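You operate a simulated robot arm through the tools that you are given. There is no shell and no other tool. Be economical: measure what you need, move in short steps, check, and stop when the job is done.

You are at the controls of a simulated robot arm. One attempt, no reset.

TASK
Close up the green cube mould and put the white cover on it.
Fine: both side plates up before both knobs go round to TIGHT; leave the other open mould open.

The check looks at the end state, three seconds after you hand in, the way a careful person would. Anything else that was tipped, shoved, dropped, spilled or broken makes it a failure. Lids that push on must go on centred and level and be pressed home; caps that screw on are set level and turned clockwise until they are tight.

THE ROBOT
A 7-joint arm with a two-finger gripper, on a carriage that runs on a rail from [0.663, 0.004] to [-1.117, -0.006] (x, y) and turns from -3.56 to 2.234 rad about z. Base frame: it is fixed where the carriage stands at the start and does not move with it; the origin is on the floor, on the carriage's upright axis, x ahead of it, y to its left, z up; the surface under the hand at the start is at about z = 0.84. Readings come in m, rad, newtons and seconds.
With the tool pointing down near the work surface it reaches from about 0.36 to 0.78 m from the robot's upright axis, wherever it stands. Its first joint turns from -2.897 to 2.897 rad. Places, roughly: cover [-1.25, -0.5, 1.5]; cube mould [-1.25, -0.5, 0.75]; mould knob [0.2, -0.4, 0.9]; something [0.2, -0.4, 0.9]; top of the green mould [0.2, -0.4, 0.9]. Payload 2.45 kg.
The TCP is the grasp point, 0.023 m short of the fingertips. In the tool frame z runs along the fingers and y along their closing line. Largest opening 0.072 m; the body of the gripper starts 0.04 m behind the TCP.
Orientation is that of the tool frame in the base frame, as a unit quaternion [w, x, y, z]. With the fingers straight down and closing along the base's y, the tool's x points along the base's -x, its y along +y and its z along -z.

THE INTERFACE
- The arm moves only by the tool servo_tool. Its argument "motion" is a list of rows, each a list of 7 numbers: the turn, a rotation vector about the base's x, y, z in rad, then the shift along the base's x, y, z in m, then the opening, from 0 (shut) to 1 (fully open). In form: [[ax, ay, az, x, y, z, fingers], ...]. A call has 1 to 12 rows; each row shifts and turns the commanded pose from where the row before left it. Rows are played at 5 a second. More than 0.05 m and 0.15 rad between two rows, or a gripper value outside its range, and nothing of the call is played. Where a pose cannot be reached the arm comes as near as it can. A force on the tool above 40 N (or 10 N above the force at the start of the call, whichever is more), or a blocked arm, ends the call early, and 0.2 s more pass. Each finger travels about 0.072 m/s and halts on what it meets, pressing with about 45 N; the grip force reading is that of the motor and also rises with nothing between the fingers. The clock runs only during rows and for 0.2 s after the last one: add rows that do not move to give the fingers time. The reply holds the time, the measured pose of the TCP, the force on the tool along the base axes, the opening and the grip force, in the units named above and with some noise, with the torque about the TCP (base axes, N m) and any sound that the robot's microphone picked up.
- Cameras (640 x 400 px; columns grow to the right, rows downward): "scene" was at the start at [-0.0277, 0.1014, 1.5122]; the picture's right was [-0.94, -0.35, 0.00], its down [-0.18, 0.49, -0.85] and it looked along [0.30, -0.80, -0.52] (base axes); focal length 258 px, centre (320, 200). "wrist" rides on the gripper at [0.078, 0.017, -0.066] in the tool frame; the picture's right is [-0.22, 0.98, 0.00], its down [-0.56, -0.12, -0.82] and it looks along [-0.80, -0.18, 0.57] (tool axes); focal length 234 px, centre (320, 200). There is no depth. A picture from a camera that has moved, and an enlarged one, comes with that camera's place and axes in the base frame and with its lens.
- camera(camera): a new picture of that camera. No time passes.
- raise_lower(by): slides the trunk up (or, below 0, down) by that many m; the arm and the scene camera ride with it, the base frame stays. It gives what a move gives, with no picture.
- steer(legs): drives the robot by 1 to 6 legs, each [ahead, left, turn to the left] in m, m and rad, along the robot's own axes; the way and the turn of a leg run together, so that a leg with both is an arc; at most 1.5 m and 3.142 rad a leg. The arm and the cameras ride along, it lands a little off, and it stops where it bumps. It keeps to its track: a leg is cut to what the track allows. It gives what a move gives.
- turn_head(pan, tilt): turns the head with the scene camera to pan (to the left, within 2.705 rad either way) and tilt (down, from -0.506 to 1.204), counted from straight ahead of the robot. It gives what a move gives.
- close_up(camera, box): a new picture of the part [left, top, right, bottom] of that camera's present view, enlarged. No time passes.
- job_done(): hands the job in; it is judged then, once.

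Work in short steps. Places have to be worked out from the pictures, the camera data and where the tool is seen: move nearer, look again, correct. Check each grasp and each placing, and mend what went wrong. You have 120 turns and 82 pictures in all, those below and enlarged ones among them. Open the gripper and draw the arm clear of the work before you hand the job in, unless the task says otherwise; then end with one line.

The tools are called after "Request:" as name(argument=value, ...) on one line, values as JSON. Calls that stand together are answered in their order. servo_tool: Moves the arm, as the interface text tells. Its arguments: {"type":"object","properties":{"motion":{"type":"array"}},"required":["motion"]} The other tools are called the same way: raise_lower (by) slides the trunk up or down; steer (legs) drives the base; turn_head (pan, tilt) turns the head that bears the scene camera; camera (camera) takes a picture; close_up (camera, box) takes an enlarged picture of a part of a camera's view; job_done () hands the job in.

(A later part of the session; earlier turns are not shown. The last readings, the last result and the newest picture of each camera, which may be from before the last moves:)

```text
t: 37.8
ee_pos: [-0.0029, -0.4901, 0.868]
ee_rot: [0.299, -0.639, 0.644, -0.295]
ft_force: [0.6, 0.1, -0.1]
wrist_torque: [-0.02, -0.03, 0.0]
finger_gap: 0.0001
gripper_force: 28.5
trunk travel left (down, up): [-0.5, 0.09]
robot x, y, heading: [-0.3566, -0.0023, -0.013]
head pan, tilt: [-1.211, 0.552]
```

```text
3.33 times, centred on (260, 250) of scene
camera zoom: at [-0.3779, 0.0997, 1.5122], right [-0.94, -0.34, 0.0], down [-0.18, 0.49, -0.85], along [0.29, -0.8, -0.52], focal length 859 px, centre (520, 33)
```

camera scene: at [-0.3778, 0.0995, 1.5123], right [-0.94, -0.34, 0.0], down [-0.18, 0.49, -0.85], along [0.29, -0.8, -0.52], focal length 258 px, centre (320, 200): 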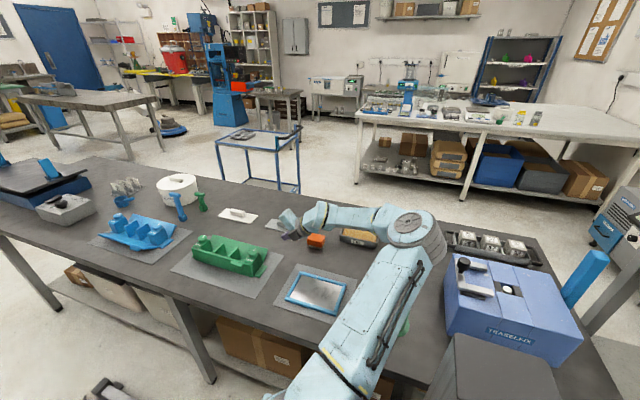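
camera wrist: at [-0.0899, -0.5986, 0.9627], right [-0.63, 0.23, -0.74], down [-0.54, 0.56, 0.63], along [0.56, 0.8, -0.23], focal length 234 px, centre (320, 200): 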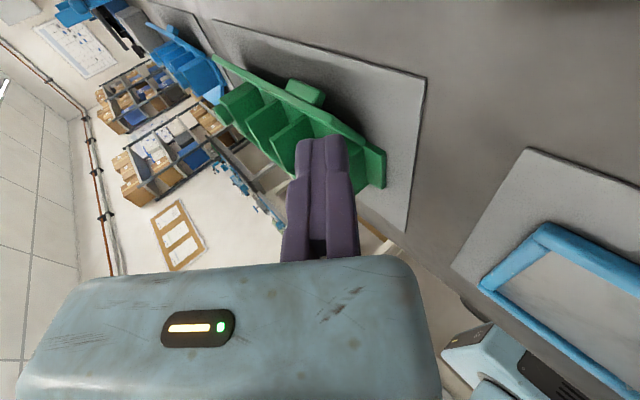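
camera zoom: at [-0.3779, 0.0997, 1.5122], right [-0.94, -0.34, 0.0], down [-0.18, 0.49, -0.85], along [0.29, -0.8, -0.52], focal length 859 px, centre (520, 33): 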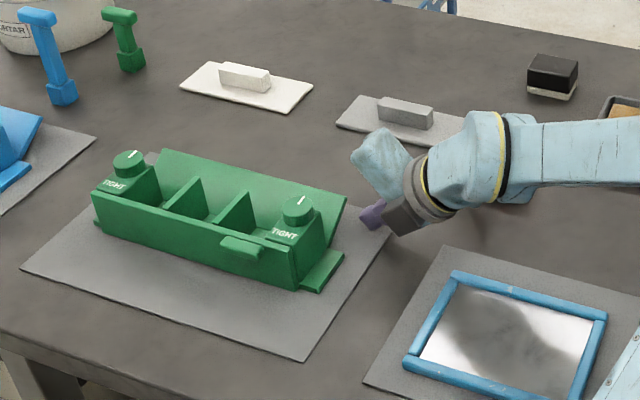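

Aligned; I slide forward under the plate end.

Request:
servo_tool(motion=[[0, 0, 0, 0.01, 0, 0, 0], [0, 0, 0, 0.01, 0, 0, 0], [0, 0, 0, 0.008, 0, 0, 0], [0, 0, 0, 0, 0, 0, 0]])

Request:
close_up(camera="wrist", box=[190, 30, 450, 250])

```text
t: 38.8
ee_pos: [0.0253, -0.49, 0.8689]
ee_rot: [0.299, -0.639, 0.645, -0.296]
ft_force: [-0.3, -0.3, 0.6]
wrist_torque: [0.01, 0.0, 0.01]
finger_gap: 0.0
gripper_force: 28.3
trunk travel left (down, up): [-0.5, 0.09]
robot x, y, heading: [-0.3509, -0.0005, -0.007]
head pan, tilt: [-1.211, 0.552]
```

```text
1.82 times, centred on (320, 140) of wrist
camera zoom: at [-0.0365, -0.5666, 0.8965], right [-0.63, 0.23, -0.74], down [-0.54, 0.56, 0.63], along [0.56, 0.8, -0.23], focal length 426 px, centre (320, 309)
```

zoom: 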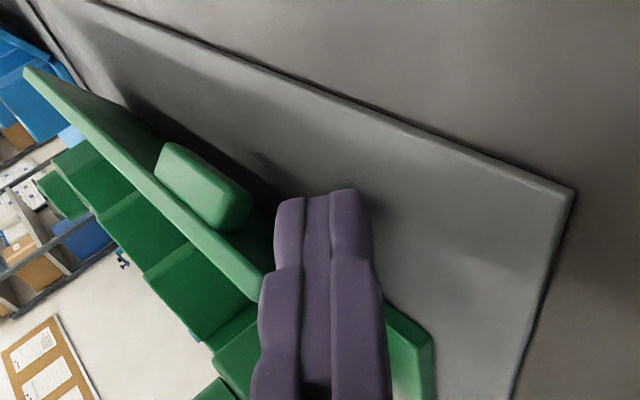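

The tips are under the end with no contact. Lift with an arc toward +y.

Request:
servo_tool(motion=[[0, 0, 0, 0, 0, 0.01, 0], [0, 0, 0, 0, 0.001, 0.01, 0], [0, 0, 0, 0, 0.004, 0.008, 0], [0, 0, 0, 0, 0.006, 0.006, 0], [0, 0, 0, 0, 0.006, 0.004, 0], [0, 0, 0, 0, 0, 0, 0]])

Request:
close_up(camera="wrist", box=[190, 30, 450, 250])

Request:
close_up(camera="scene", box=[170, 190, 350, 310])

```text
t: 40.2
ee_pos: [0.0271, -0.4716, 0.9087]
ee_rot: [0.299, -0.639, 0.644, -0.295]
ft_force: [0.2, -0.1, -0.2]
wrist_torque: [0.01, 0.0, -0.02]
finger_gap: 0.0001
gripper_force: 28.9
trunk travel left (down, up): [-0.5, 0.09]
robot x, y, heading: [-0.3521, -0.0026, -0.014]
head pan, tilt: [-1.211, 0.552]
```

```text
1.82 times, centred on (320, 140) of wrist
camera zoom: at [-0.0357, -0.5477, 0.9359], right [-0.63, 0.22, -0.74], down [-0.54, 0.56, 0.63], along [0.56, 0.8, -0.23], focal length 426 px, centre (320, 309)
```

zoom: 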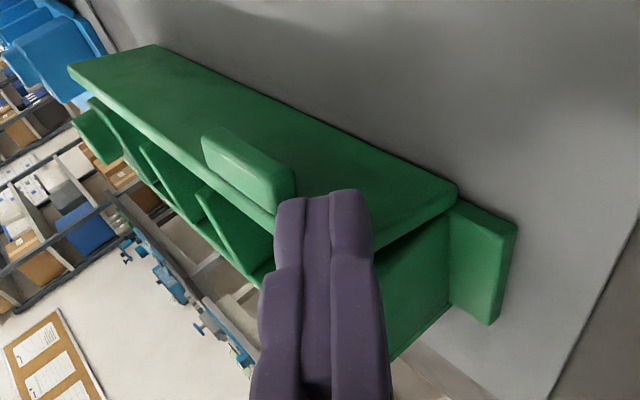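

```text
3.33 times, centred on (260, 250) of scene
camera zoom: at [-0.378, 0.0998, 1.5122], right [-0.94, -0.34, 0.0], down [-0.18, 0.49, -0.85], along [0.29, -0.8, -0.52], focal length 859 px, centre (520, 33)
```

zoom: 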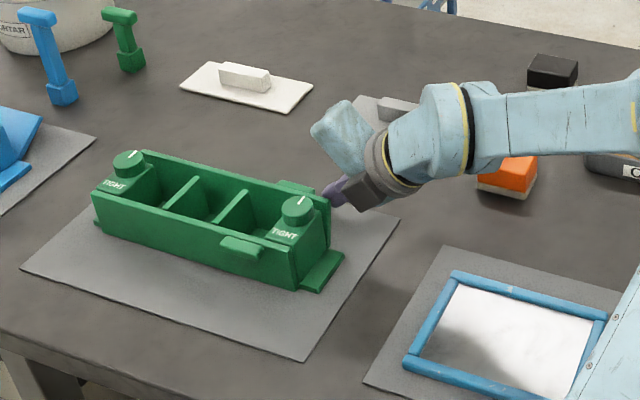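

The far plate is most of the way. I push on toward +y until it meets the block.

Request:
servo_tool(motion=[[0, 0, 0, 0, 0.005, 0.001, 0], [0, 0, 0, 0, 0.005, 0, 0], [0, 0, 0, 0, 0.004, 0, 0], [0, 0, 0, 0, 0, 0, 0]])

Request:
close_up(camera="scene", box=[170, 190, 350, 310])

```text
t: 41.2
ee_pos: [0.0255, -0.4584, 0.9102]
ee_rot: [0.299, -0.639, 0.644, -0.296]
ft_force: [0.4, -4.6, 0.6]
wrist_torque: [-0.07, -0.06, -0.01]
finger_gap: 0.006
gripper_force: 28.6
trunk travel left (down, up): [-0.5, 0.09]
robot x, y, heading: [-0.3521, -0.0011, -0.007]
head pan, tilt: [-1.211, 0.552]
```

```text
3.33 times, centred on (260, 250) of scene
camera zoom: at [-0.3779, 0.0994, 1.5123], right [-0.94, -0.34, 0.0], down [-0.18, 0.49, -0.85], along [0.29, -0.8, -0.52], focal length 859 px, centre (520, 33)
```

zoom: 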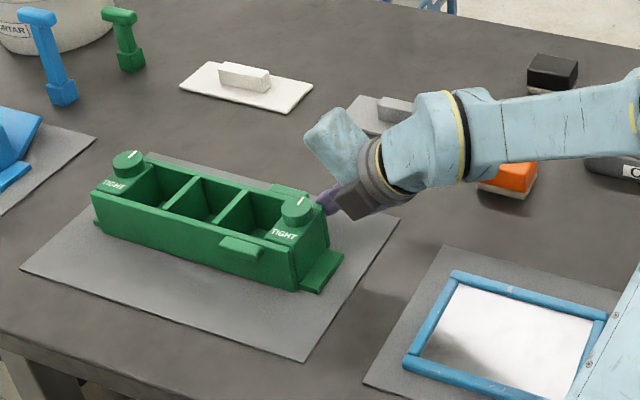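

Contact ~5 N, plate looks vertical; the fingers were spread 6 mm, perhaps by the plate's end corner, so I withdraw back along -x and -y and check.

Request:
servo_tool(motion=[[0, 0, 0, -0.015, 0, 0.012, 0], [0, 0, 0, -0.025, -0.005, 0.02, 0], [0, 0, 0, -0.03, -0.01, 0.03, 0], [0, 0, 0, -0.02, 0, 0.04, 0], [0, 0, 0, 0, 0, 0, 0]])

Request:
close_up(camera="scene", box=[170, 190, 350, 310])

Request:
close_up(camera="wrist", box=[190, 30, 450, 250])

```text
t: 42.4
ee_pos: [-0.0637, -0.4725, 1.0115]
ee_rot: [0.298, -0.639, 0.645, -0.295]
ft_force: [-0.1, 0.0, 0.6]
wrist_torque: [0.03, -0.05, 0.01]
finger_gap: 0.0
gripper_force: 28.7
trunk travel left (down, up): [-0.5, 0.09]
robot x, y, heading: [-0.3491, -0.0017, -0.013]
head pan, tilt: [-1.211, 0.552]
```

```text
3.33 times, centred on (260, 250) of scene
camera zoom: at [-0.3781, 0.1001, 1.5122], right [-0.94, -0.34, 0.0], down [-0.18, 0.49, -0.85], along [0.29, -0.8, -0.52], focal length 859 px, centre (520, 33)
```

zoom: 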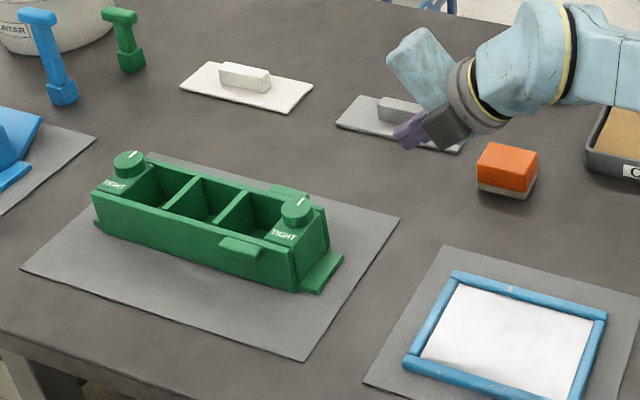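

```text
1.82 times, centred on (320, 140) of wrist
camera zoom: at [-0.1268, -0.5489, 1.0385], right [-0.63, 0.22, -0.74], down [-0.54, 0.56, 0.63], along [0.56, 0.8, -0.23], focal length 426 px, centre (320, 309)
```

zoom: 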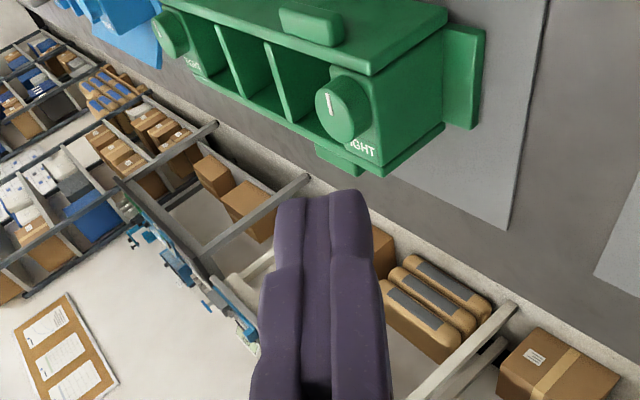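

Both plates are up. I'll bring the hand upright, closing along y, over the mould to view both plates and then squeeze them flush before turning the knobs.

Request:
servo_tool(motion=[[0, 0.145, 0, 0, 0.005, 0.015, 1], [0, 0.145, 0, 0, 0.005, 0.015, 1], [0, 0.145, 0, 0, 0.005, 0.015, 1], [0, 0.145, 0, 0, 0.005, 0.015, 1], [0, 0.145, 0, 0, 0.005, 0.01, 1], [0, 0.145, 0, 0, 0.005, 0.01, 1], [0, 0, 0, 0, 0, 0, 1]])

Request:
servo_tool(motion=[[0, 0, -0.143, 0.012, 0.003, 0, 1], [0, 0, -0.143, 0.012, 0.003, 0, 1], [0, 0, -0.143, 0.012, 0.003, 0, 1], [0, 0, -0.143, 0.012, 0.003, 0, 1], [0, 0, -0.143, 0.012, 0.003, 0, 1], [0, 0, -0.143, 0.012, 0.003, 0, 1], [0, 0, -0.143, 0.012, 0.003, 0, 1], [0, 0, -0.143, 0.012, 0.003, 0, 1], [0, 0, -0.143, 0.012, 0.003, 0, 1], [0, 0, -0.143, 0.012, 0.002, 0, 1], [0, 0, -0.141, 0.01, 0, 0, 1], [0, 0, 0, 0, 0, 0, 1]])

Request:
camera(camera="wrist")

```text
t: 44.0
ee_pos: [-0.0647, -0.4432, 1.0912]
ee_rot: [-0.002, -0.704, 0.71, 0.001]
ft_force: [0.7, 0.6, 0.1]
wrist_torque: [0.01, 0.0, 0.0]
finger_gap: 0.0719
gripper_force: 0.1
trunk travel left (down, up): [-0.5, 0.09]
robot x, y, heading: [-0.3533, -0.0, -0.012]
head pan, tilt: [-1.211, 0.552]
```

```text
t: 46.6
ee_pos: [0.0663, -0.4144, 1.0916]
ee_rot: [0.0, 0.004, 1.0, 0.002]
ft_force: [0.2, 0.2, -0.2]
wrist_torque: [-0.02, 0.02, -0.01]
finger_gap: 0.0717
gripper_force: 0.1
trunk travel left (down, up): [-0.5, 0.09]
robot x, y, heading: [-0.3521, -0.0016, -0.009]
head pan, tilt: [-1.211, 0.552]
```

```text
36 pictures are left
camera wrist: at [-0.0119, -0.396, 1.1554], right [0.23, 0.97, 0.0], down [0.56, -0.13, 0.82], along [0.8, -0.18, -0.57], focal length 234 px, centre (320, 200)
```

wrist: 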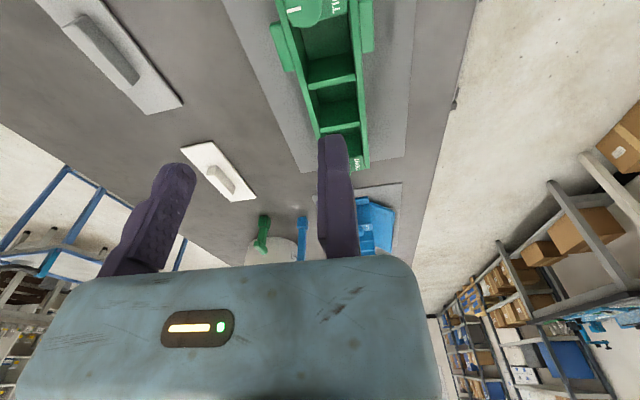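

Request:
close_up(camera="wrist", box=[240, 0, 420, 190])

```text
2.11 times, centred on (330, 95) of wrist
camera zoom: at [-0.0119, -0.396, 1.1554], right [0.23, 0.97, 0.0], down [0.56, -0.13, 0.82], along [0.8, -0.18, -0.57], focal length 493 px, centre (299, 421)
```

zoom: 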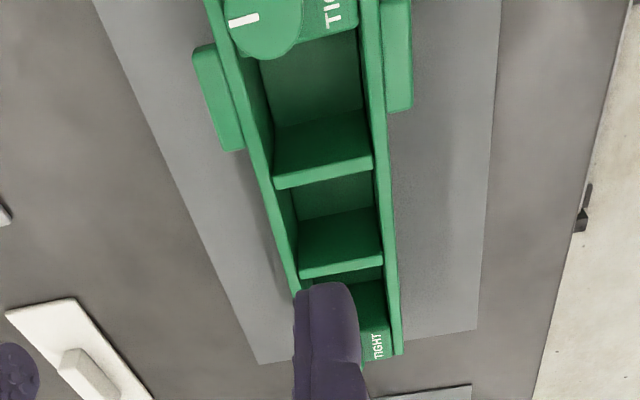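

Plate tops span y ≈ -0.441 to -0.381 (width ~0.06), knob at y≈-0.4245. I place the open fingers over the plates at x≈0.20 and stop just above.

Request:
servo_tool(motion=[[0, 0, 0, 0.034, 0.001, -0.02, 1], [0, 0, 0, 0.034, 0.001, -0.02, 1], [0, 0, 0, 0.034, 0.001, -0.03, 1], [0, 0, -0.008, 0.032, 0.001, -0.03, 1], [0, 0, 0, 0, 0, -0.03, 1], [0, 0, 0, 0, 0, -0.015, 1], [0, 0, 0, 0, 0, 0, 1]])

Request:
camera(camera="wrist")

```text
t: 48.2
ee_pos: [0.2015, -0.4101, 0.9463]
ee_rot: [0.0, 0.007, 1.0, 0.001]
ft_force: [0.0, -0.5, -0.8]
wrist_torque: [0.0, 0.0, 0.01]
finger_gap: 0.0719
gripper_force: 0.0
trunk travel left (down, up): [-0.5, 0.09]
robot x, y, heading: [-0.3505, -0.001, -0.007]
head pan, tilt: [-1.211, 0.552]
```

```text
34 pictures are left
camera wrist: at [0.1227, -0.3918, 1.01], right [0.23, 0.97, 0.0], down [0.56, -0.14, 0.82], along [0.8, -0.19, -0.57], focal length 234 px, centre (320, 200)
```

wrist: 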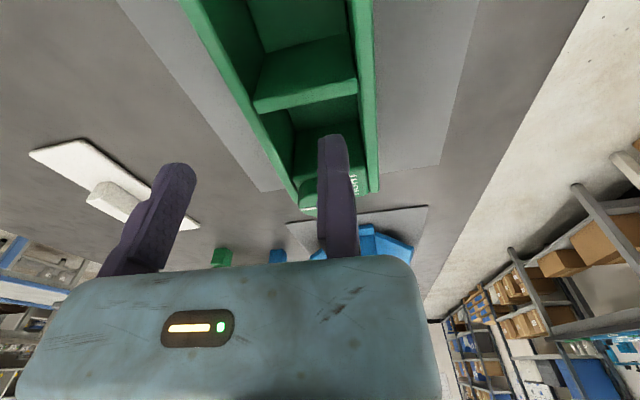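

Notable: comparing with the closed-finger views, the +y finger stands still and only the other moves, so the opening's middle is 0.036 m to the -y side of the TCP here. I shift +y by 0.036 and check before descending.

Request:
servo_tool(motion=[[0, 0, 0, 0, 0.018, 0.005, 1], [0, 0, 0.012, 0, 0.018, 0, 1], [0, 0, 0, 0, 0, 0, 1]])

Request:
camera(camera="wrist")

```text
t: 49.0
ee_pos: [0.1987, -0.3725, 0.9518]
ee_rot: [0.001, 0.002, 1.0, 0.001]
ft_force: [0.3, -0.1, -0.1]
wrist_torque: [0.01, 0.02, 0.02]
finger_gap: 0.0721
gripper_force: 0.1
trunk travel left (down, up): [-0.5, 0.09]
robot x, y, heading: [-0.3514, -0.0001, -0.008]
head pan, tilt: [-1.211, 0.552]
```

```text
33 pictures are left
camera wrist: at [0.1217, -0.355, 1.0158], right [0.22, 0.98, 0.0], down [0.56, -0.13, 0.82], along [0.8, -0.18, -0.57], focal length 234 px, centre (320, 200)
```

wrist: 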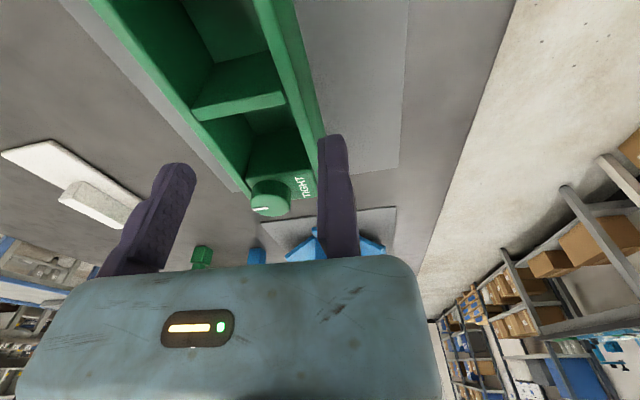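

Now the fingers straddle the plates. I descend and close gently to press them flush.

Request:
servo_tool(motion=[[0, 0, 0, 0, -0.002, -0.012, 1], [0, 0, 0, 0, 0, -0.012, 1], [0, 0, 0, 0, 0, -0.01, 1], [0, 0, 0, 0, 0, -0.01, 1], [0, 0, 0, 0, 0, 0, 1]])

Request:
camera(camera="wrist")

```text
t: 49.8
ee_pos: [0.2, -0.3796, 0.9244]
ee_rot: [0.008, 0.003, 1.0, -0.007]
ft_force: [-3.9, -0.4, 13.7]
wrist_torque: [-1.07, 0.2, -0.46]
finger_gap: 0.072
gripper_force: 0.1
trunk travel left (down, up): [-0.5, 0.09]
robot x, y, heading: [-0.3474, -0.003, -0.01]
head pan, tilt: [-1.211, 0.552]
stopped in row 4: the force on the tool passed its limit at 48 N (the readings are from after the stop); the commanded pose is now the measured one
```

```text
32 pictures are left
camera wrist: at [0.1211, -0.3608, 0.9879], right [0.22, 0.97, -0.01], down [0.55, -0.12, 0.83], along [0.81, -0.19, -0.56], focal length 234 px, centre (320, 200)
```

wrist: 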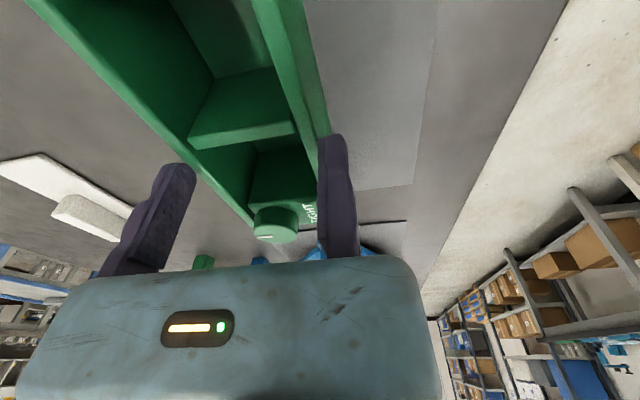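

The moving finger landed on the far plate's top (torque puts the contact at y≈-0.458), so the span is wider than I reckoned. I lift off and look again.

Request:
servo_tool(motion=[[0, 0, 0, 0, 0, 0.03, 1], [0, 0, 0, -0.04, 0.01, 0.03, 1], [0, 0, 0, -0.04, 0.01, 0.03, 1], [0, 0, 0, -0.04, 0.01, 0.01, 1], [0, 0, 0, -0.04, 0.0, 0.0, 1], [0, 0, 0, -0.04, 0.0, 0.0, 1], [0, 0, 0, 0, 0, 0, 1]])

Request:
close_up(camera="wrist", box=[180, 0, 400, 190])

Request:
close_up(camera="scene", box=[170, 200, 300, 300])

```text
refused: row 2 steps farther than a row can; nothing moved
```

```text
2.11 times, centred on (290, 95) of wrist
camera zoom: at [0.1211, -0.3608, 0.9879], right [0.22, 0.97, -0.01], down [0.55, -0.12, 0.83], along [0.81, -0.19, -0.56], focal length 493 px, centre (383, 421)
```

zoom: 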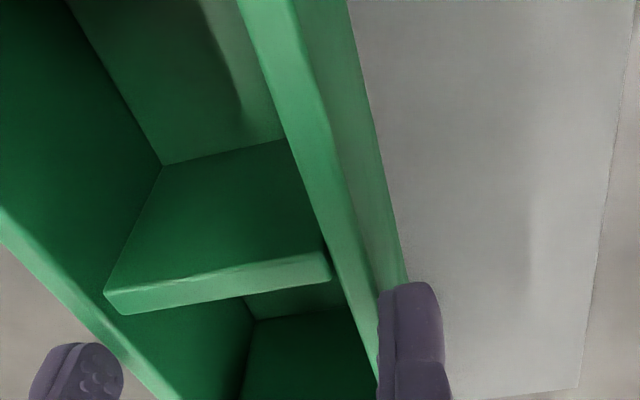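

```text
4.00 times, centred on (235, 250) of scene
camera zoom: at [-0.3795, 0.1007, 1.5122], right [-0.94, -0.34, 0.0], down [-0.18, 0.49, -0.85], along [0.29, -0.8, -0.52], focal length 1031 px, centre (660, 0)
```

zoom: 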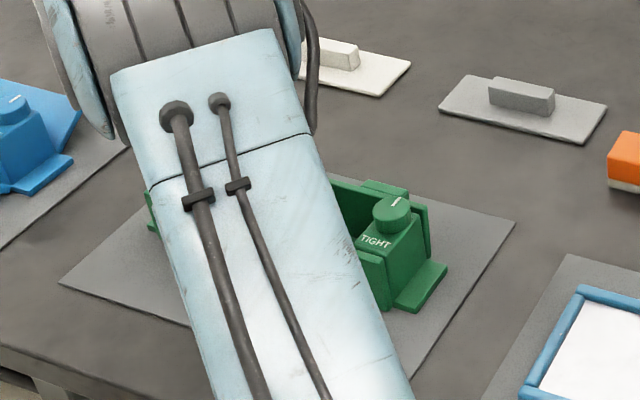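

The plates' tops actually span y≈-0.455..-0.385 (0.07 wide, centre -0.42), too tight to straddle. I lift, shut the fingers, and nudge the near plate flush from outside with vertical fingers.

Request:
servo_tool(motion=[[0, 0, 0, 0, 0, 0.03, 1], [0, 0, 0, 0, 0.02, 0.02, 0], [0, 0, 0, -0.02, 0.02, 0, 0], [0, 0, 0, -0.02, 0, 0, 0], [0, 0, 0, 0, 0, 0, 0], [0, 0, 0, 0, 0, -0.03, 0], [0, 0, 0, 0, 0, -0.03, 0], [0, 0, 0, 0, -0.02, 0, 0], [0, 0, 0, 0, -0.005, 0, 0], [0, 0, 0, 0, 0, 0, 0]])

```text
t: 52.0
ee_pos: [0.1613, -0.3639, 0.9115]
ee_rot: [0.006, 0.002, 1.0, -0.006]
ft_force: [0.9, 0.5, -0.9]
wrist_torque: [-0.01, 0.03, 0.0]
finger_gap: 0.0001
gripper_force: 28.4
trunk travel left (down, up): [-0.5, 0.09]
robot x, y, heading: [-0.3508, -0.0058, -0.011]
head pan, tilt: [-1.211, 0.552]
```

No contact yet; small steps inward.

Request:
servo_tool(motion=[[0, 0, 0, 0, -0.004, 0, 0], [0, 0, 0, 0, -0.004, 0, 0], [0, 0, 0, 0, -0.003, 0, 0], [0, 0, 0, 0, 0, 0, 0]])

```text
t: 53.0
ee_pos: [0.1614, -0.3733, 0.9118]
ee_rot: [0.006, 0.0, 1.0, -0.005]
ft_force: [0.1, 10.3, 5.9]
wrist_torque: [0.21, -0.01, 0.0]
finger_gap: 0.0001
gripper_force: 28.5
trunk travel left (down, up): [-0.5, 0.09]
robot x, y, heading: [-0.3528, -0.0011, -0.01]
head pan, tilt: [-1.211, 0.552]
```

Near plate is firm at y≈-0.383 (10 N). Now over to the far plate and nudge it from outside with vertical fingers.

Request:
servo_tool(motion=[[0, 0, 0, 0, 0.01, 0, 0], [0, 0, 0, 0, 0, 0.04, 0], [0, 0, 0, 0, -0.03, 0.02, 0], [0, 0, 0, 0, -0.04, 0, 0], [0, 0, 0, 0, -0.04, 0, 0], [0, 0, 0, 0, -0.02, 0, 0], [0, 0, 0, 0, 0, -0.03, 0], [0, 0, 0, 0, 0, -0.03, 0], [0, 0, 0, 0, 0, 0, 0]])

Request:
servo_tool(motion=[[0, 0, 0, 0, 0.01, 0, 0], [0, 0, 0, 0, 0.004, 0, 0], [0, 0, 0, 0, 0.004, 0, 0], [0, 0, 0, 0, 0, 0, 0]])

```text
t: 55.0
ee_pos: [0.1602, -0.4948, 0.9113]
ee_rot: [0.006, 0.002, 1.0, -0.005]
ft_force: [-0.1, -1.1, -0.1]
wrist_torque: [0.0, 0.01, 0.01]
finger_gap: 0.0002
gripper_force: 28.2
trunk travel left (down, up): [-0.5, 0.09]
robot x, y, heading: [-0.3523, -0.003, -0.011]
head pan, tilt: [-1.211, 0.552]
```

```text
t: 56.0
ee_pos: [0.1613, -0.4779, 0.9123]
ee_rot: [0.007, 0.002, 1.0, -0.005]
ft_force: [-0.2, 0.1, -0.3]
wrist_torque: [0.0, -0.03, -0.01]
finger_gap: 0.0002
gripper_force: 28.5
trunk travel left (down, up): [-0.5, 0.09]
robot x, y, heading: [-0.3525, -0.0019, -0.012]
head pan, tilt: [-1.211, 0.552]
```

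Request:
servo_tool(motion=[[0, 0, 0, 0, 0.004, 0, 0], [0, 0, 0, 0, 0.004, 0, 0], [0, 0, 0, 0, 0.004, 0, 0], [0, 0, 0, 0, 0.002, 0, 0], [0, 0, 0, 0, 0, 0, 0]])

```text
t: 57.2
ee_pos: [0.1608, -0.4624, 0.9123]
ee_rot: [0.006, 0.003, 1.0, -0.006]
ft_force: [0.6, 0.6, -0.1]
wrist_torque: [0.0, -0.02, 0.03]
finger_gap: 0.0
gripper_force: 28.2
trunk travel left (down, up): [-0.5, 0.09]
robot x, y, heading: [-0.3498, -0.004, -0.008]
head pan, tilt: [-1.211, 0.552]
```

No contact yet (far plate still further in); continue.

Request:
servo_tool(motion=[[0, 0, 0, 0, 0.004, 0, 0], [0, 0, 0, 0, 0.003, 0, 0], [0, 0, 0, 0, 0.003, 0, 0], [0, 0, 0, 0, 0, 0, 0]])

Request:
close_up(camera="wrist", box=[200, 0, 420, 190])

```text
t: 58.2
ee_pos: [0.1593, -0.4534, 0.9124]
ee_rot: [0.006, 0.001, 1.0, -0.005]
ft_force: [-1.7, -7.2, 3.4]
wrist_torque: [-0.16, 0.04, 0.05]
finger_gap: 0.0
gripper_force: 28.2
trunk travel left (down, up): [-0.5, 0.09]
robot x, y, heading: [-0.347, -0.004, -0.01]
head pan, tilt: [-1.211, 0.552]
```

```text
2.11 times, centred on (310, 95) of wrist
camera zoom: at [0.0809, -0.4353, 0.976], right [0.22, 0.98, -0.01], down [0.55, -0.12, 0.83], along [0.81, -0.19, -0.56], focal length 493 px, centre (341, 421)
```

zoom: 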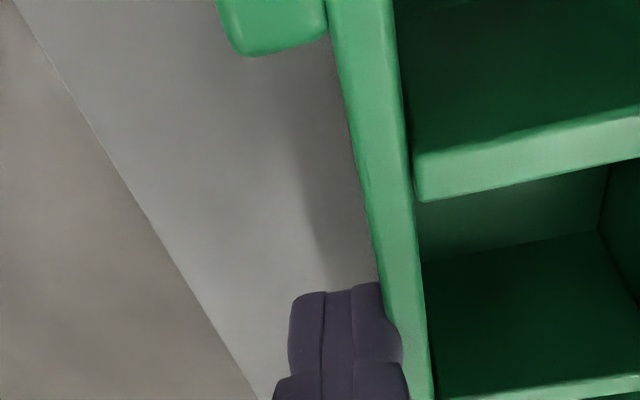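

Both plates are firm: outer faces at y≈-0.383 and -0.443. I retreat, rise, turn the hand +90° and go above the low-x knob.

Request:
servo_tool(motion=[[0, 0, 0, 0, -0.015, 0, 0], [0, 0, 0, 0, 0, 0.04, 0], [0, 0, 0, 0, 0, 0.04, 1], [0, 0, 0, 0, 0, 0.02, 1], [0, 0, 0, 0, 0, 0, 1]])

Request:
servo_tool(motion=[[0, 0, 0.143, -0.011, 0.004, 0, 1], [0, 0, 0.143, -0.011, 0.004, 0, 1], [0, 0, 0.143, -0.011, 0.004, 0, 1], [0, 0, 0.143, -0.011, 0.004, 0, 1], [0, 0, 0.143, -0.011, 0.004, 0, 1], [0, 0, 0.143, -0.011, 0.004, 0, 1], [0, 0, 0.143, -0.011, 0.004, 0, 1], [0, 0, 0.143, -0.011, 0.004, 0, 1], [0, 0, 0.143, -0.011, 0.004, 0, 1], [0, 0, 0.143, -0.011, 0.004, 0, 1], [0, 0, 0.141, -0.011, 0.003, 0, 1], [0, 0, 0, 0, 0, 0, 1]])

Request:
close_up(camera="wrist", box=[180, 0, 460, 200])

Request:
close_up(camera="scene", box=[170, 200, 300, 300])

```text
t: 59.4
ee_pos: [0.1607, -0.4675, 1.0131]
ee_rot: [0.006, 0.002, 1.0, -0.005]
ft_force: [-0.4, -0.4, 0.3]
wrist_torque: [0.01, 0.02, -0.01]
finger_gap: 0.0719
gripper_force: 0.0
trunk travel left (down, up): [-0.5, 0.09]
robot x, y, heading: [-0.3511, 0.0, -0.01]
head pan, tilt: [-1.211, 0.552]
```

```text
t: 62.0
ee_pos: [0.0394, -0.4246, 1.0116]
ee_rot: [0.007, -0.706, 0.708, 0.0]
ft_force: [0.2, -1.1, 1.0]
wrist_torque: [-0.01, 0.0, 0.01]
finger_gap: 0.072
gripper_force: 0.1
trunk travel left (down, up): [-0.5, 0.09]
robot x, y, heading: [-0.3494, -0.0034, -0.007]
head pan, tilt: [-1.211, 0.552]
```

```text
2.00 times, centred on (320, 100) of wrist
camera zoom: at [0.0208, -0.5023, 1.0757], right [-0.98, 0.22, -0.01], down [0.12, 0.55, 0.83], along [0.19, 0.81, -0.56], focal length 468 px, centre (320, 400)
```

zoom: 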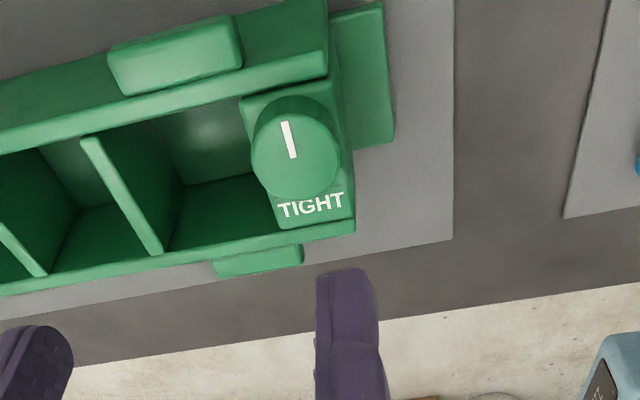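

```text
4.00 times, centred on (235, 250) of scene
camera zoom: at [-0.3781, 0.0998, 1.5122], right [-0.94, -0.34, 0.0], down [-0.18, 0.49, -0.85], along [0.29, -0.8, -0.52], focal length 1031 px, centre (660, 0)
```

zoom: 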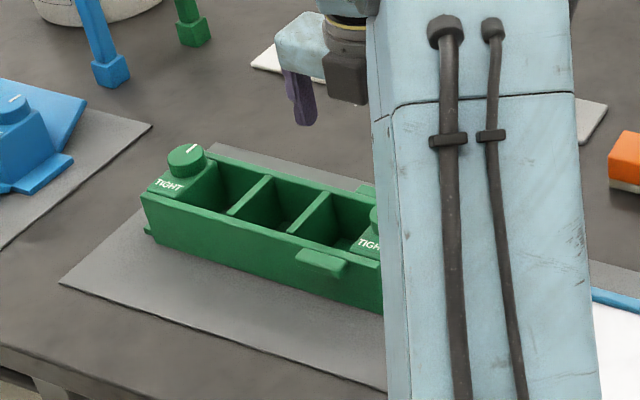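

Knob: centre ≈(0.049,-0.423), radius ≈0.015, base z≈0.9085, top ≈0.923. The still finger is on the -x side; I set it beside the knob and close.

Request:
servo_tool(motion=[[0, 0, 0, -0.0066, 0.0016, -0.03, 1], [0, 0, 0, 0, 0, -0.03, 1], [0, 0, 0, 0, 0, -0.0105, 1], [0, 0, 0, 0, 0, -0.006, 1], [0, 0, 0, 0, 0, 0, 0.7], [0, 0, 0, 0, 0, 0, 0.5], [0, 0, 0, 0, 0, 0, 0.3], [0, 0, 0, 0, 0, 0, 0.3], [0, 0, 0, 0, 0, 0, 0.3]])

Request:
close_up(camera="wrist", box=[180, 0, 460, 200])

```text
t: 64.0
ee_pos: [0.0343, -0.4228, 0.9351]
ee_rot: [0.008, -0.706, 0.708, 0.0]
ft_force: [7.3, -0.9, 0.1]
wrist_torque: [-0.06, -0.02, -0.09]
finger_gap: 0.0299
gripper_force: 44.7
trunk travel left (down, up): [-0.5, 0.09]
robot x, y, heading: [-0.3516, 0.0002, -0.013]
head pan, tilt: [-1.211, 0.552]
```

```text
2.00 times, centred on (320, 100) of wrist
camera zoom: at [0.0155, -0.5011, 0.9981], right [-0.98, 0.22, -0.01], down [0.12, 0.55, 0.83], along [0.19, 0.81, -0.56], focal length 468 px, centre (320, 400)
```

zoom: 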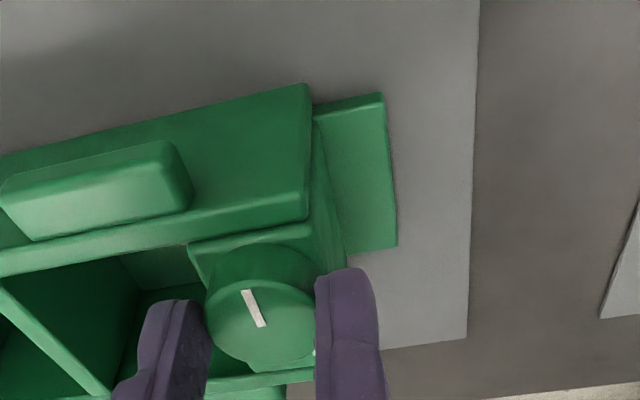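

Gripped: gap 0.030 m. I turn clockwise (from above) about the knob's axis, first half a quarter, and watch torque.

Request:
servo_tool(motion=[[0, 0, -0.145, 0.0017, 0.0022, 0, 0.3], [0, 0, -0.145, 0.0005, 0.0021, 0, 0.3], [0, 0, -0.145, 0.0008, 0.002, 0, 0.3], [0, 0, -0.145, 0.0011, 0.0019, 0, 0.3], [0, 0, 0, 0, 0, 0, 0.3]])

Request:
close_up(camera="wrist", box=[180, 0, 460, 200])

```text
t: 65.2
ee_pos: [0.037, -0.4146, 0.9356]
ee_rot: [0.008, -0.472, 0.882, -0.002]
ft_force: [-3.9, -2.4, -0.4]
wrist_torque: [-0.05, 0.4, -0.06]
finger_gap: 0.0298
gripper_force: 44.8
trunk travel left (down, up): [-0.5, 0.09]
robot x, y, heading: [-0.3529, 0.0009, -0.01]
head pan, tilt: [-1.211, 0.552]
```

```text
2.00 times, centred on (320, 100) of wrist
camera zoom: at [-0.0219, -0.4704, 0.9982], right [-0.69, 0.72, -0.01], down [0.4, 0.39, 0.83], along [0.6, 0.57, -0.56], focal length 468 px, centre (320, 400)
```

zoom: 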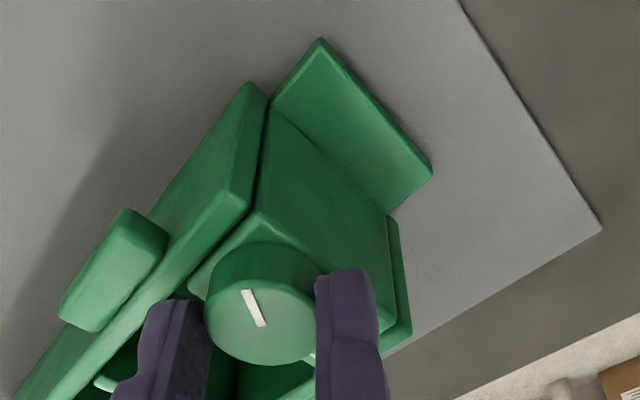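

The knob follows the hand with little torque. Continue to a quarter turn and beyond.

Request:
servo_tool(motion=[[0, 0, -0.145, 0.0013, 0.0018, 0, 0.3], [0, 0, -0.145, 0.0016, 0.0015, 0, 0.3], [0, 0, -0.145, 0.0018, 0.0013, 0, 0.3], [0, 0, -0.145, 0.002, 0.001, 0, 0.3], [0, 0, -0.145, 0.0021, 0.0007, 0, 0.3], [0, 0, -0.145, 0.0022, 0.0004, 0, 0.3], [0, 0, -0.121, 0.0018, 0.0001, 0, 0.3], [0, 0, 0, 0, 0, 0, 0.3]])

```text
t: 67.0
ee_pos: [0.0499, -0.4091, 0.9357]
ee_rot: [0.005, 0.002, 1.0, -0.005]
ft_force: [0.0, -0.1, 0.3]
wrist_torque: [0.14, -0.09, 0.0]
finger_gap: 0.0298
gripper_force: 45.1
trunk travel left (down, up): [-0.5, 0.09]
robot x, y, heading: [-0.3539, -0.0002, -0.01]
head pan, tilt: [-1.211, 0.552]
```

Quarter turn done, still easy. On through the second quarter.

Request:
servo_tool(motion=[[0, 0, -0.145, 0.0022, -0.0002, 0, 0.3], [0, 0, -0.145, 0.0021, -0.0005, 0, 0.3], [0, 0, -0.145, 0.002, -0.0008, 0, 0.3], [0, 0, -0.145, 0.0019, -0.0011, 0, 0.3], [0, 0, -0.145, 0.0017, -0.0013, 0, 0.3], [0, 0, -0.145, 0.0015, -0.0016, 0, 0.3], [0, 0, -0.145, 0.0013, -0.0018, 0, 0.3], [0, 0, -0.145, 0.001, -0.0019, 0, 0.3], [0, 0, -0.145, 0.0007, -0.002, 0, 0.3], [0, 0, 0, 0, 0, 0, 0.3]])

```text
t: 69.2
ee_pos: [0.0663, -0.4202, 0.9348]
ee_rot: [0.002, 0.61, 0.792, -0.008]
ft_force: [2.4, -0.3, -0.1]
wrist_torque: [0.14, -0.25, 0.0]
finger_gap: 0.0303
gripper_force: 44.3
trunk travel left (down, up): [-0.5, 0.09]
robot x, y, heading: [-0.3508, -0.0063, -0.011]
head pan, tilt: [-1.211, 0.552]
```

Request:
servo_tool(motion=[[0, 0, -0.145, 0.0004, -0.0021, 0, 0.3], [0, 0, -0.121, 0.0001, -0.0018, 0, 0.3], [0, 0, 0, 0, 0, 0, 0.3]])

Request:
close_up(camera="wrist", box=[180, 0, 460, 200])

```text
t: 70.0
ee_pos: [0.0652, -0.4227, 0.9375]
ee_rot: [0.001, 0.709, 0.705, -0.008]
ft_force: [1.4, 3.1, 0.0]
wrist_torque: [0.09, -0.18, 0.52]
finger_gap: 0.0301
gripper_force: 45.3
trunk travel left (down, up): [-0.5, 0.09]
robot x, y, heading: [-0.3533, -0.0033, -0.011]
head pan, tilt: [-1.211, 0.552]
```

```text
2.00 times, centred on (320, 100) of wrist
camera zoom: at [0.0834, -0.3442, 0.9993], right [0.97, -0.22, -0.01], down [-0.12, -0.55, 0.83], along [-0.19, -0.8, -0.56], focal length 468 px, centre (320, 400)
```

zoom: 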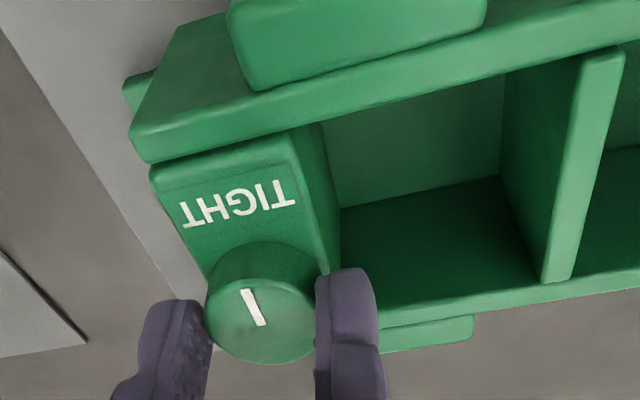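

The pointer stands at TIGHT and torque rose to 0.5 N·m — a stop. I release, rise, turn back 180° and go over to the other knob.

Request:
servo_tool(motion=[[0, 0, 0, 0, 0, 0, 0.7], [0, 0, 0, 0, 0, 0, 1], [0, 0, 0, 0, 0, 0, 1], [0, 0, 0, 0, 0, 0.03, 1], [0, 0, 0, 0, 0, 0.04, 1], [0, 0, 0.145, 0.008, 0, 0, 1], [0, 0, 0.145, 0.008, 0, 0, 1], [0, 0, 0.145, 0.008, 0, 0, 1], [0, 0, 0.145, 0.008, 0, 0, 1], [0, 0, 0.145, 0.008, 0, 0, 1], [0, 0, 0.145, 0.008, 0, 0, 1], [0, 0, 0.145, 0.008, 0, 0, 1]])

Request:
servo_tool(motion=[[0, 0, 0.145, 0.009, 0, 0, 1], [0, 0, 0.145, 0.009, 0, 0, 1], [0, 0, 0.145, 0.009, 0, 0, 1], [0, 0, 0.145, 0.009, 0, 0, 1], [0, 0, 0.145, 0.009, 0, 0, 1], [0, 0, 0.145, 0.009, 0, 0, 1], [0, 0, 0.145, 0.009, 0, 0, 1], [0, 0, 0.145, 0.009, 0, 0, 1], [0, 0, 0.145, 0.009, 0, 0, 1], [0, 0, 0.145, 0.009, 0, 0, 1], [0, 0, 0.145, 0.009, 0, 0, 1], [0, 0, 0.145, 0.009, 0, 0, 1]])

Request:
servo_tool(motion=[[0, 0, 0.145, 0.009, 0, 0, 1], [0, 0, 0.145, 0.007, 0, 0, 1], [0, 0, 0.097, 0, 0, 0, 1], [0, 0, 0, 0, 0, 0, 1]])

Request:
close_up(camera="wrist", box=[180, 0, 460, 200])

```text
t: 72.6
ee_pos: [0.1227, -0.4236, 1.0067]
ee_rot: [0.004, 0.275, 0.961, -0.007]
ft_force: [-0.1, -1.3, -0.1]
wrist_torque: [0.0, 0.0, -0.01]
finger_gap: 0.072
gripper_force: 0.1
trunk travel left (down, up): [-0.5, 0.09]
robot x, y, heading: [-0.3547, 0.0007, -0.013]
head pan, tilt: [-1.211, 0.552]
```

```text
t: 75.2
ee_pos: [0.2292, -0.4243, 1.0061]
ee_rot: [0.008, -0.558, 0.83, -0.001]
ft_force: [-0.2, -0.3, -0.1]
wrist_torque: [-0.01, -0.02, -0.01]
finger_gap: 0.072
gripper_force: 0.0
trunk travel left (down, up): [-0.5, 0.09]
robot x, y, heading: [-0.3537, -0.0016, -0.008]
head pan, tilt: [-1.211, 0.552]
```

```text
t: 76.2
ee_pos: [0.2451, -0.4243, 1.0058]
ee_rot: [-0.008, 0.707, -0.707, -0.001]
ft_force: [0.3, 0.0, -0.9]
wrist_torque: [-0.03, 0.01, -0.02]
finger_gap: 0.072
gripper_force: 0.1
trunk travel left (down, up): [-0.5, 0.09]
robot x, y, heading: [-0.3499, -0.0029, -0.011]
head pan, tilt: [-1.211, 0.552]
```

```text
2.00 times, centred on (320, 100) of wrist
camera zoom: at [0.2265, -0.5011, 1.0688], right [-0.98, 0.22, -0.01], down [0.12, 0.55, 0.83], along [0.19, 0.81, -0.56], focal length 468 px, centre (320, 400)
```

zoom: 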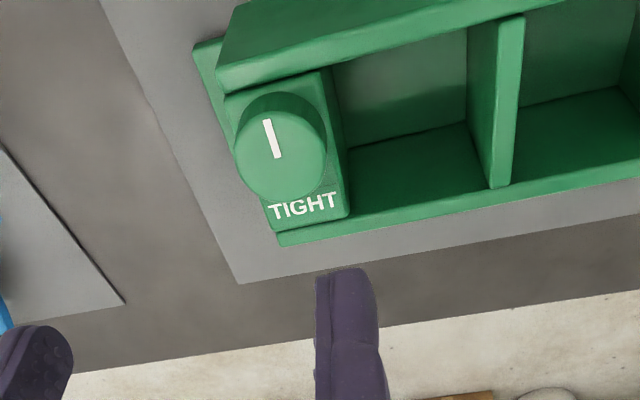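

Second knob estimated at ≈(0.260,-0.425). Same approach: descend, close.

Request:
servo_tool(motion=[[0, 0, 0, -0.0028, -0.001, -0.03, 1], [0, 0, 0, 0, 0, -0.025, 1], [0, 0, 0, 0, 0, -0.01, 1], [0, 0, 0, 0, 0, -0.006, 1], [0, 0, 0, 0, 0, 0, 0.7], [0, 0, 0, 0, 0, 0, 0.5], [0, 0, 0, 0, 0, 0, 0.3], [0, 0, 0, 0, 0, 0, 0.3], [0, 0, 0, 0, 0, 0, 0.3]])

Request:
close_up(camera="wrist", box=[180, 0, 460, 200])

```text
t: 78.2
ee_pos: [0.244, -0.4231, 0.9349]
ee_rot: [0.008, -0.706, 0.708, 0.0]
ft_force: [7.3, -0.5, -0.1]
wrist_torque: [-0.19, -0.08, -0.01]
finger_gap: 0.03
gripper_force: 44.9
trunk travel left (down, up): [-0.5, 0.09]
robot x, y, heading: [-0.3493, -0.005, -0.015]
head pan, tilt: [-1.211, 0.552]
```

```text
2.00 times, centred on (320, 100) of wrist
camera zoom: at [0.2243, -0.5016, 0.9973], right [-0.98, 0.22, -0.01], down [0.12, 0.55, 0.83], along [0.19, 0.81, -0.56], focal length 468 px, centre (320, 400)
```

zoom: 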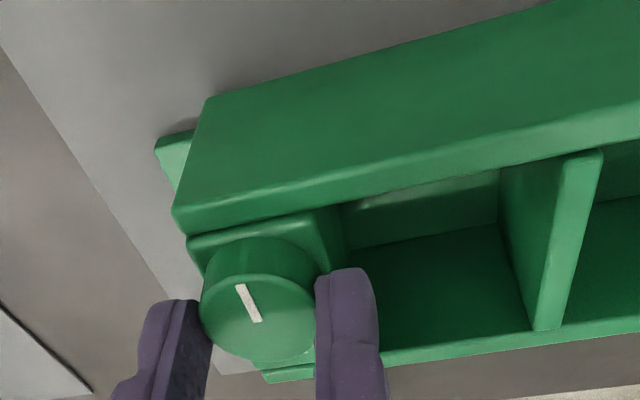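

Gripped (0.030 gap). Turn clockwise half a turn as with the first.

Request:
servo_tool(motion=[[0, 0, -0.145, 0.0017, 0.0022, 0, 0.3], [0, 0, -0.145, 0.0005, 0.0021, 0, 0.3], [0, 0, -0.145, 0.0008, 0.002, 0, 0.3], [0, 0, -0.145, 0.0011, 0.0019, 0, 0.3], [0, 0, -0.145, 0.0013, 0.0018, 0, 0.3], [0, 0, -0.145, 0.0016, 0.0015, 0, 0.3], [0, 0, -0.145, 0.0018, 0.0013, 0, 0.3], [0, 0, -0.145, 0.002, 0.001, 0, 0.3], [0, 0, -0.145, 0.0021, 0.0007, 0, 0.3], [0, 0, -0.145, 0.0022, 0.0004, 0, 0.3], [0, 0, -0.121, 0.0018, 0.0001, 0, 0.3]])

Request:
servo_tool(motion=[[0, 0, -0.145, 0.0022, -0.0002, 0, 0.3], [0, 0, -0.145, 0.0021, -0.0005, 0, 0.3], [0, 0, -0.145, 0.002, -0.0008, 0, 0.3], [0, 0, -0.145, 0.0019, -0.0011, 0, 0.3], [0, 0, -0.145, 0.0017, -0.0013, 0, 0.3], [0, 0, -0.145, 0.0015, -0.0016, 0, 0.3], [0, 0, -0.145, 0.0013, -0.0018, 0, 0.3], [0, 0, -0.145, 0.001, -0.0019, 0, 0.3], [0, 0, -0.145, 0.0007, -0.002, 0, 0.3], [0, 0, 0, 0, 0, 0, 0.3]])

Request:
servo_tool(motion=[[0, 0, -0.145, 0.0004, -0.0021, 0, 0.3], [0, 0, -0.121, 0.0001, -0.0018, 0, 0.3], [0, 0, 0, 0, 0, 0, 0.3]])

Request:
close_up(camera="wrist", box=[180, 0, 460, 200])

```text
t: 80.6
ee_pos: [0.2595, -0.4091, 0.9336]
ee_rot: [0.007, 0.002, 1.0, -0.005]
ft_force: [0.6, -0.4, 0.1]
wrist_torque: [0.12, -0.58, 0.02]
finger_gap: 0.0298
gripper_force: 44.6
trunk travel left (down, up): [-0.5, 0.09]
robot x, y, heading: [-0.349, -0.002, -0.012]
head pan, tilt: [-1.211, 0.552]
```

```text
t: 82.8
ee_pos: [0.2741, -0.4214, 0.9341]
ee_rot: [0.001, 0.609, 0.793, -0.009]
ft_force: [1.6, -1.6, -1.2]
wrist_torque: [0.0, -0.3, 0.04]
finger_gap: 0.03
gripper_force: 45.1
trunk travel left (down, up): [-0.5, 0.09]
robot x, y, heading: [-0.3515, -0.005, -0.01]
head pan, tilt: [-1.211, 0.552]
```

```text
t: 83.6
ee_pos: [0.2731, -0.425, 0.9343]
ee_rot: [0.0, 0.709, 0.705, -0.009]
ft_force: [4.7, -1.4, 1.1]
wrist_torque: [0.08, -0.35, 0.0]
finger_gap: 0.0299
gripper_force: 44.8
trunk travel left (down, up): [-0.5, 0.09]
robot x, y, heading: [-0.3514, -0.0017, -0.013]
head pan, tilt: [-1.211, 0.552]
```

```text
2.00 times, centred on (320, 100) of wrist
camera zoom: at [0.2923, -0.3469, 0.9976], right [0.97, -0.22, -0.01], down [-0.12, -0.55, 0.83], along [-0.19, -0.81, -0.56], focal length 468 px, centre (320, 400)
```

zoom: 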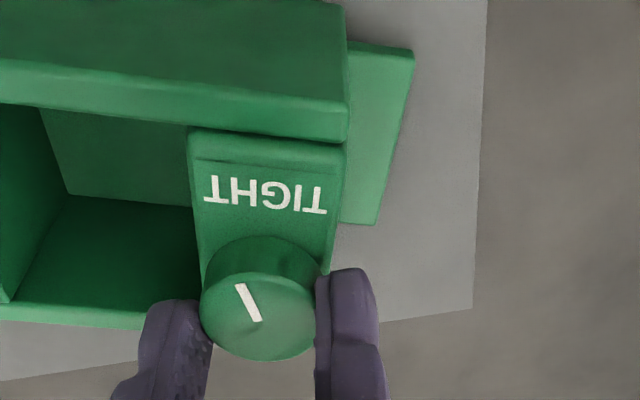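

The block looks turned relative to the hand compared with the first one — the mould may have been dragged round at the end. I check with the scene camera.

Request:
camera(camera="scene")

```text
20 pictures are left
camera scene: at [-0.3775, 0.0996, 1.5123], right [-0.94, -0.34, 0.0], down [-0.18, 0.49, -0.85], along [0.29, -0.8, -0.52], focal length 258 px, centre (320, 200)
```

scene: 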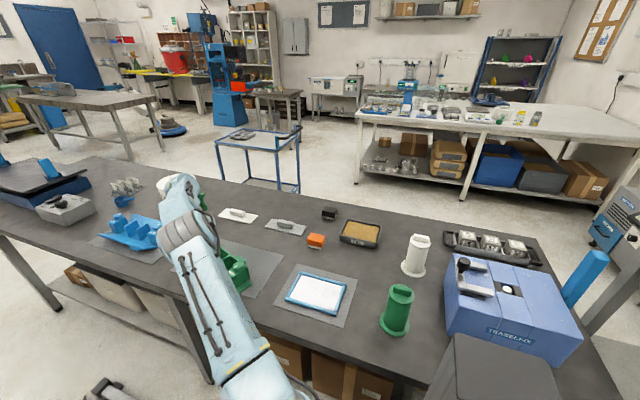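

The mould has been dragged clockwise some 20° about this knob, so relative to the block the knob is still short of TIGHT. I feel the state: a small further turn while pressing lightly down.

Request:
servo_tool(motion=[[0, 0, 0, 0, 0, -0.002, 0.3], [0, 0, -0.08, 0, -0.0012, 0, 0.3], [0, 0, 0, 0, 0, 0, 0.3]])

Request:
close_up(camera="wrist", box=[180, 0, 460, 200])

```text
t: 84.4
ee_pos: [0.2745, -0.4263, 0.9342]
ee_rot: [0.002, 0.737, 0.676, -0.008]
ft_force: [10.8, -9.7, 16.0]
wrist_torque: [0.15, -0.35, 0.14]
finger_gap: 0.03
gripper_force: 45.2
trunk travel left (down, up): [-0.5, 0.09]
robot x, y, heading: [-0.3491, -0.0028, -0.012]
head pan, tilt: [-1.211, 0.552]
```

```text
2.00 times, centred on (320, 100) of wrist
camera zoom: at [0.2982, -0.3494, 0.9975], right [0.95, -0.3, 0.0], down [-0.16, -0.54, 0.83], along [-0.25, -0.79, -0.56], focal length 468 px, centre (320, 400)
```

zoom: 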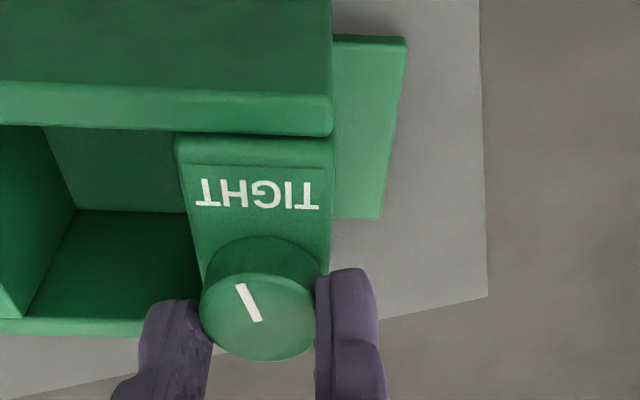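

The knob now turns relative to the block (about 17° still to go). Continue in small turns with less downward load.

Request:
servo_tool(motion=[[0, 0, -0.1, -0.0005, -0.001, 0.001, 0.3], [0, 0, -0.1, -0.0003, -0.0015, 0, 0.3], [0, 0, 0, 0, 0, 0, 0.3]])

Request:
close_up(camera="wrist", box=[180, 0, 460, 200])

```text
t: 85.2
ee_pos: [0.2733, -0.4282, 0.9352]
ee_rot: [0.001, 0.8, 0.6, -0.008]
ft_force: [13.6, -11.5, 20.8]
wrist_torque: [0.21, -0.35, 0.16]
finger_gap: 0.0297
gripper_force: 44.8
trunk travel left (down, up): [-0.5, 0.09]
robot x, y, heading: [-0.3502, -0.0023, -0.011]
head pan, tilt: [-1.211, 0.552]
```

```text
2.00 times, centred on (320, 100) of wrist
camera zoom: at [0.3117, -0.3583, 0.9974], right [0.88, -0.48, -0.01], down [-0.27, -0.49, 0.83], along [-0.4, -0.72, -0.56], focal length 468 px, centre (320, 400)
```

zoom: 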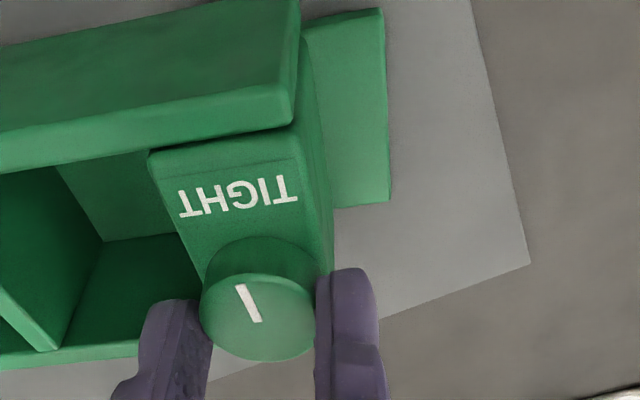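

Almost there (≈6° left). One more small turn till the stop.

Request:
servo_tool(motion=[[0, 0, -0.06, -0.0004, -0.0006, 0.001, 0.3], [0, 0, -0.05, -0.0004, -0.0006, 0, 0.3], [0, 0, 0, 0, 0, 0, 0.3]])

Request:
close_up(camera="wrist", box=[180, 0, 460, 200])

```text
t: 86.0
ee_pos: [0.2739, -0.4307, 0.934]
ee_rot: [-0.001, 0.832, 0.555, -0.007]
ft_force: [12.7, -14.1, 15.3]
wrist_torque: [-0.12, -0.4, 0.54]
finger_gap: 0.03
gripper_force: 45.1
trunk travel left (down, up): [-0.5, 0.09]
robot x, y, heading: [-0.3487, -0.0018, -0.008]
head pan, tilt: [-1.211, 0.552]
```

```text
2.00 times, centred on (320, 100) of wrist
camera zoom: at [0.3185, -0.3643, 0.9972], right [0.82, -0.58, -0.01], down [-0.32, -0.46, 0.83], along [-0.48, -0.67, -0.56], focal length 468 px, centre (320, 400)
```

zoom: 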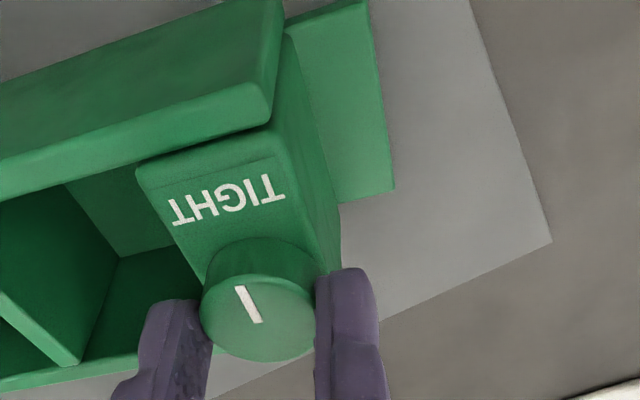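

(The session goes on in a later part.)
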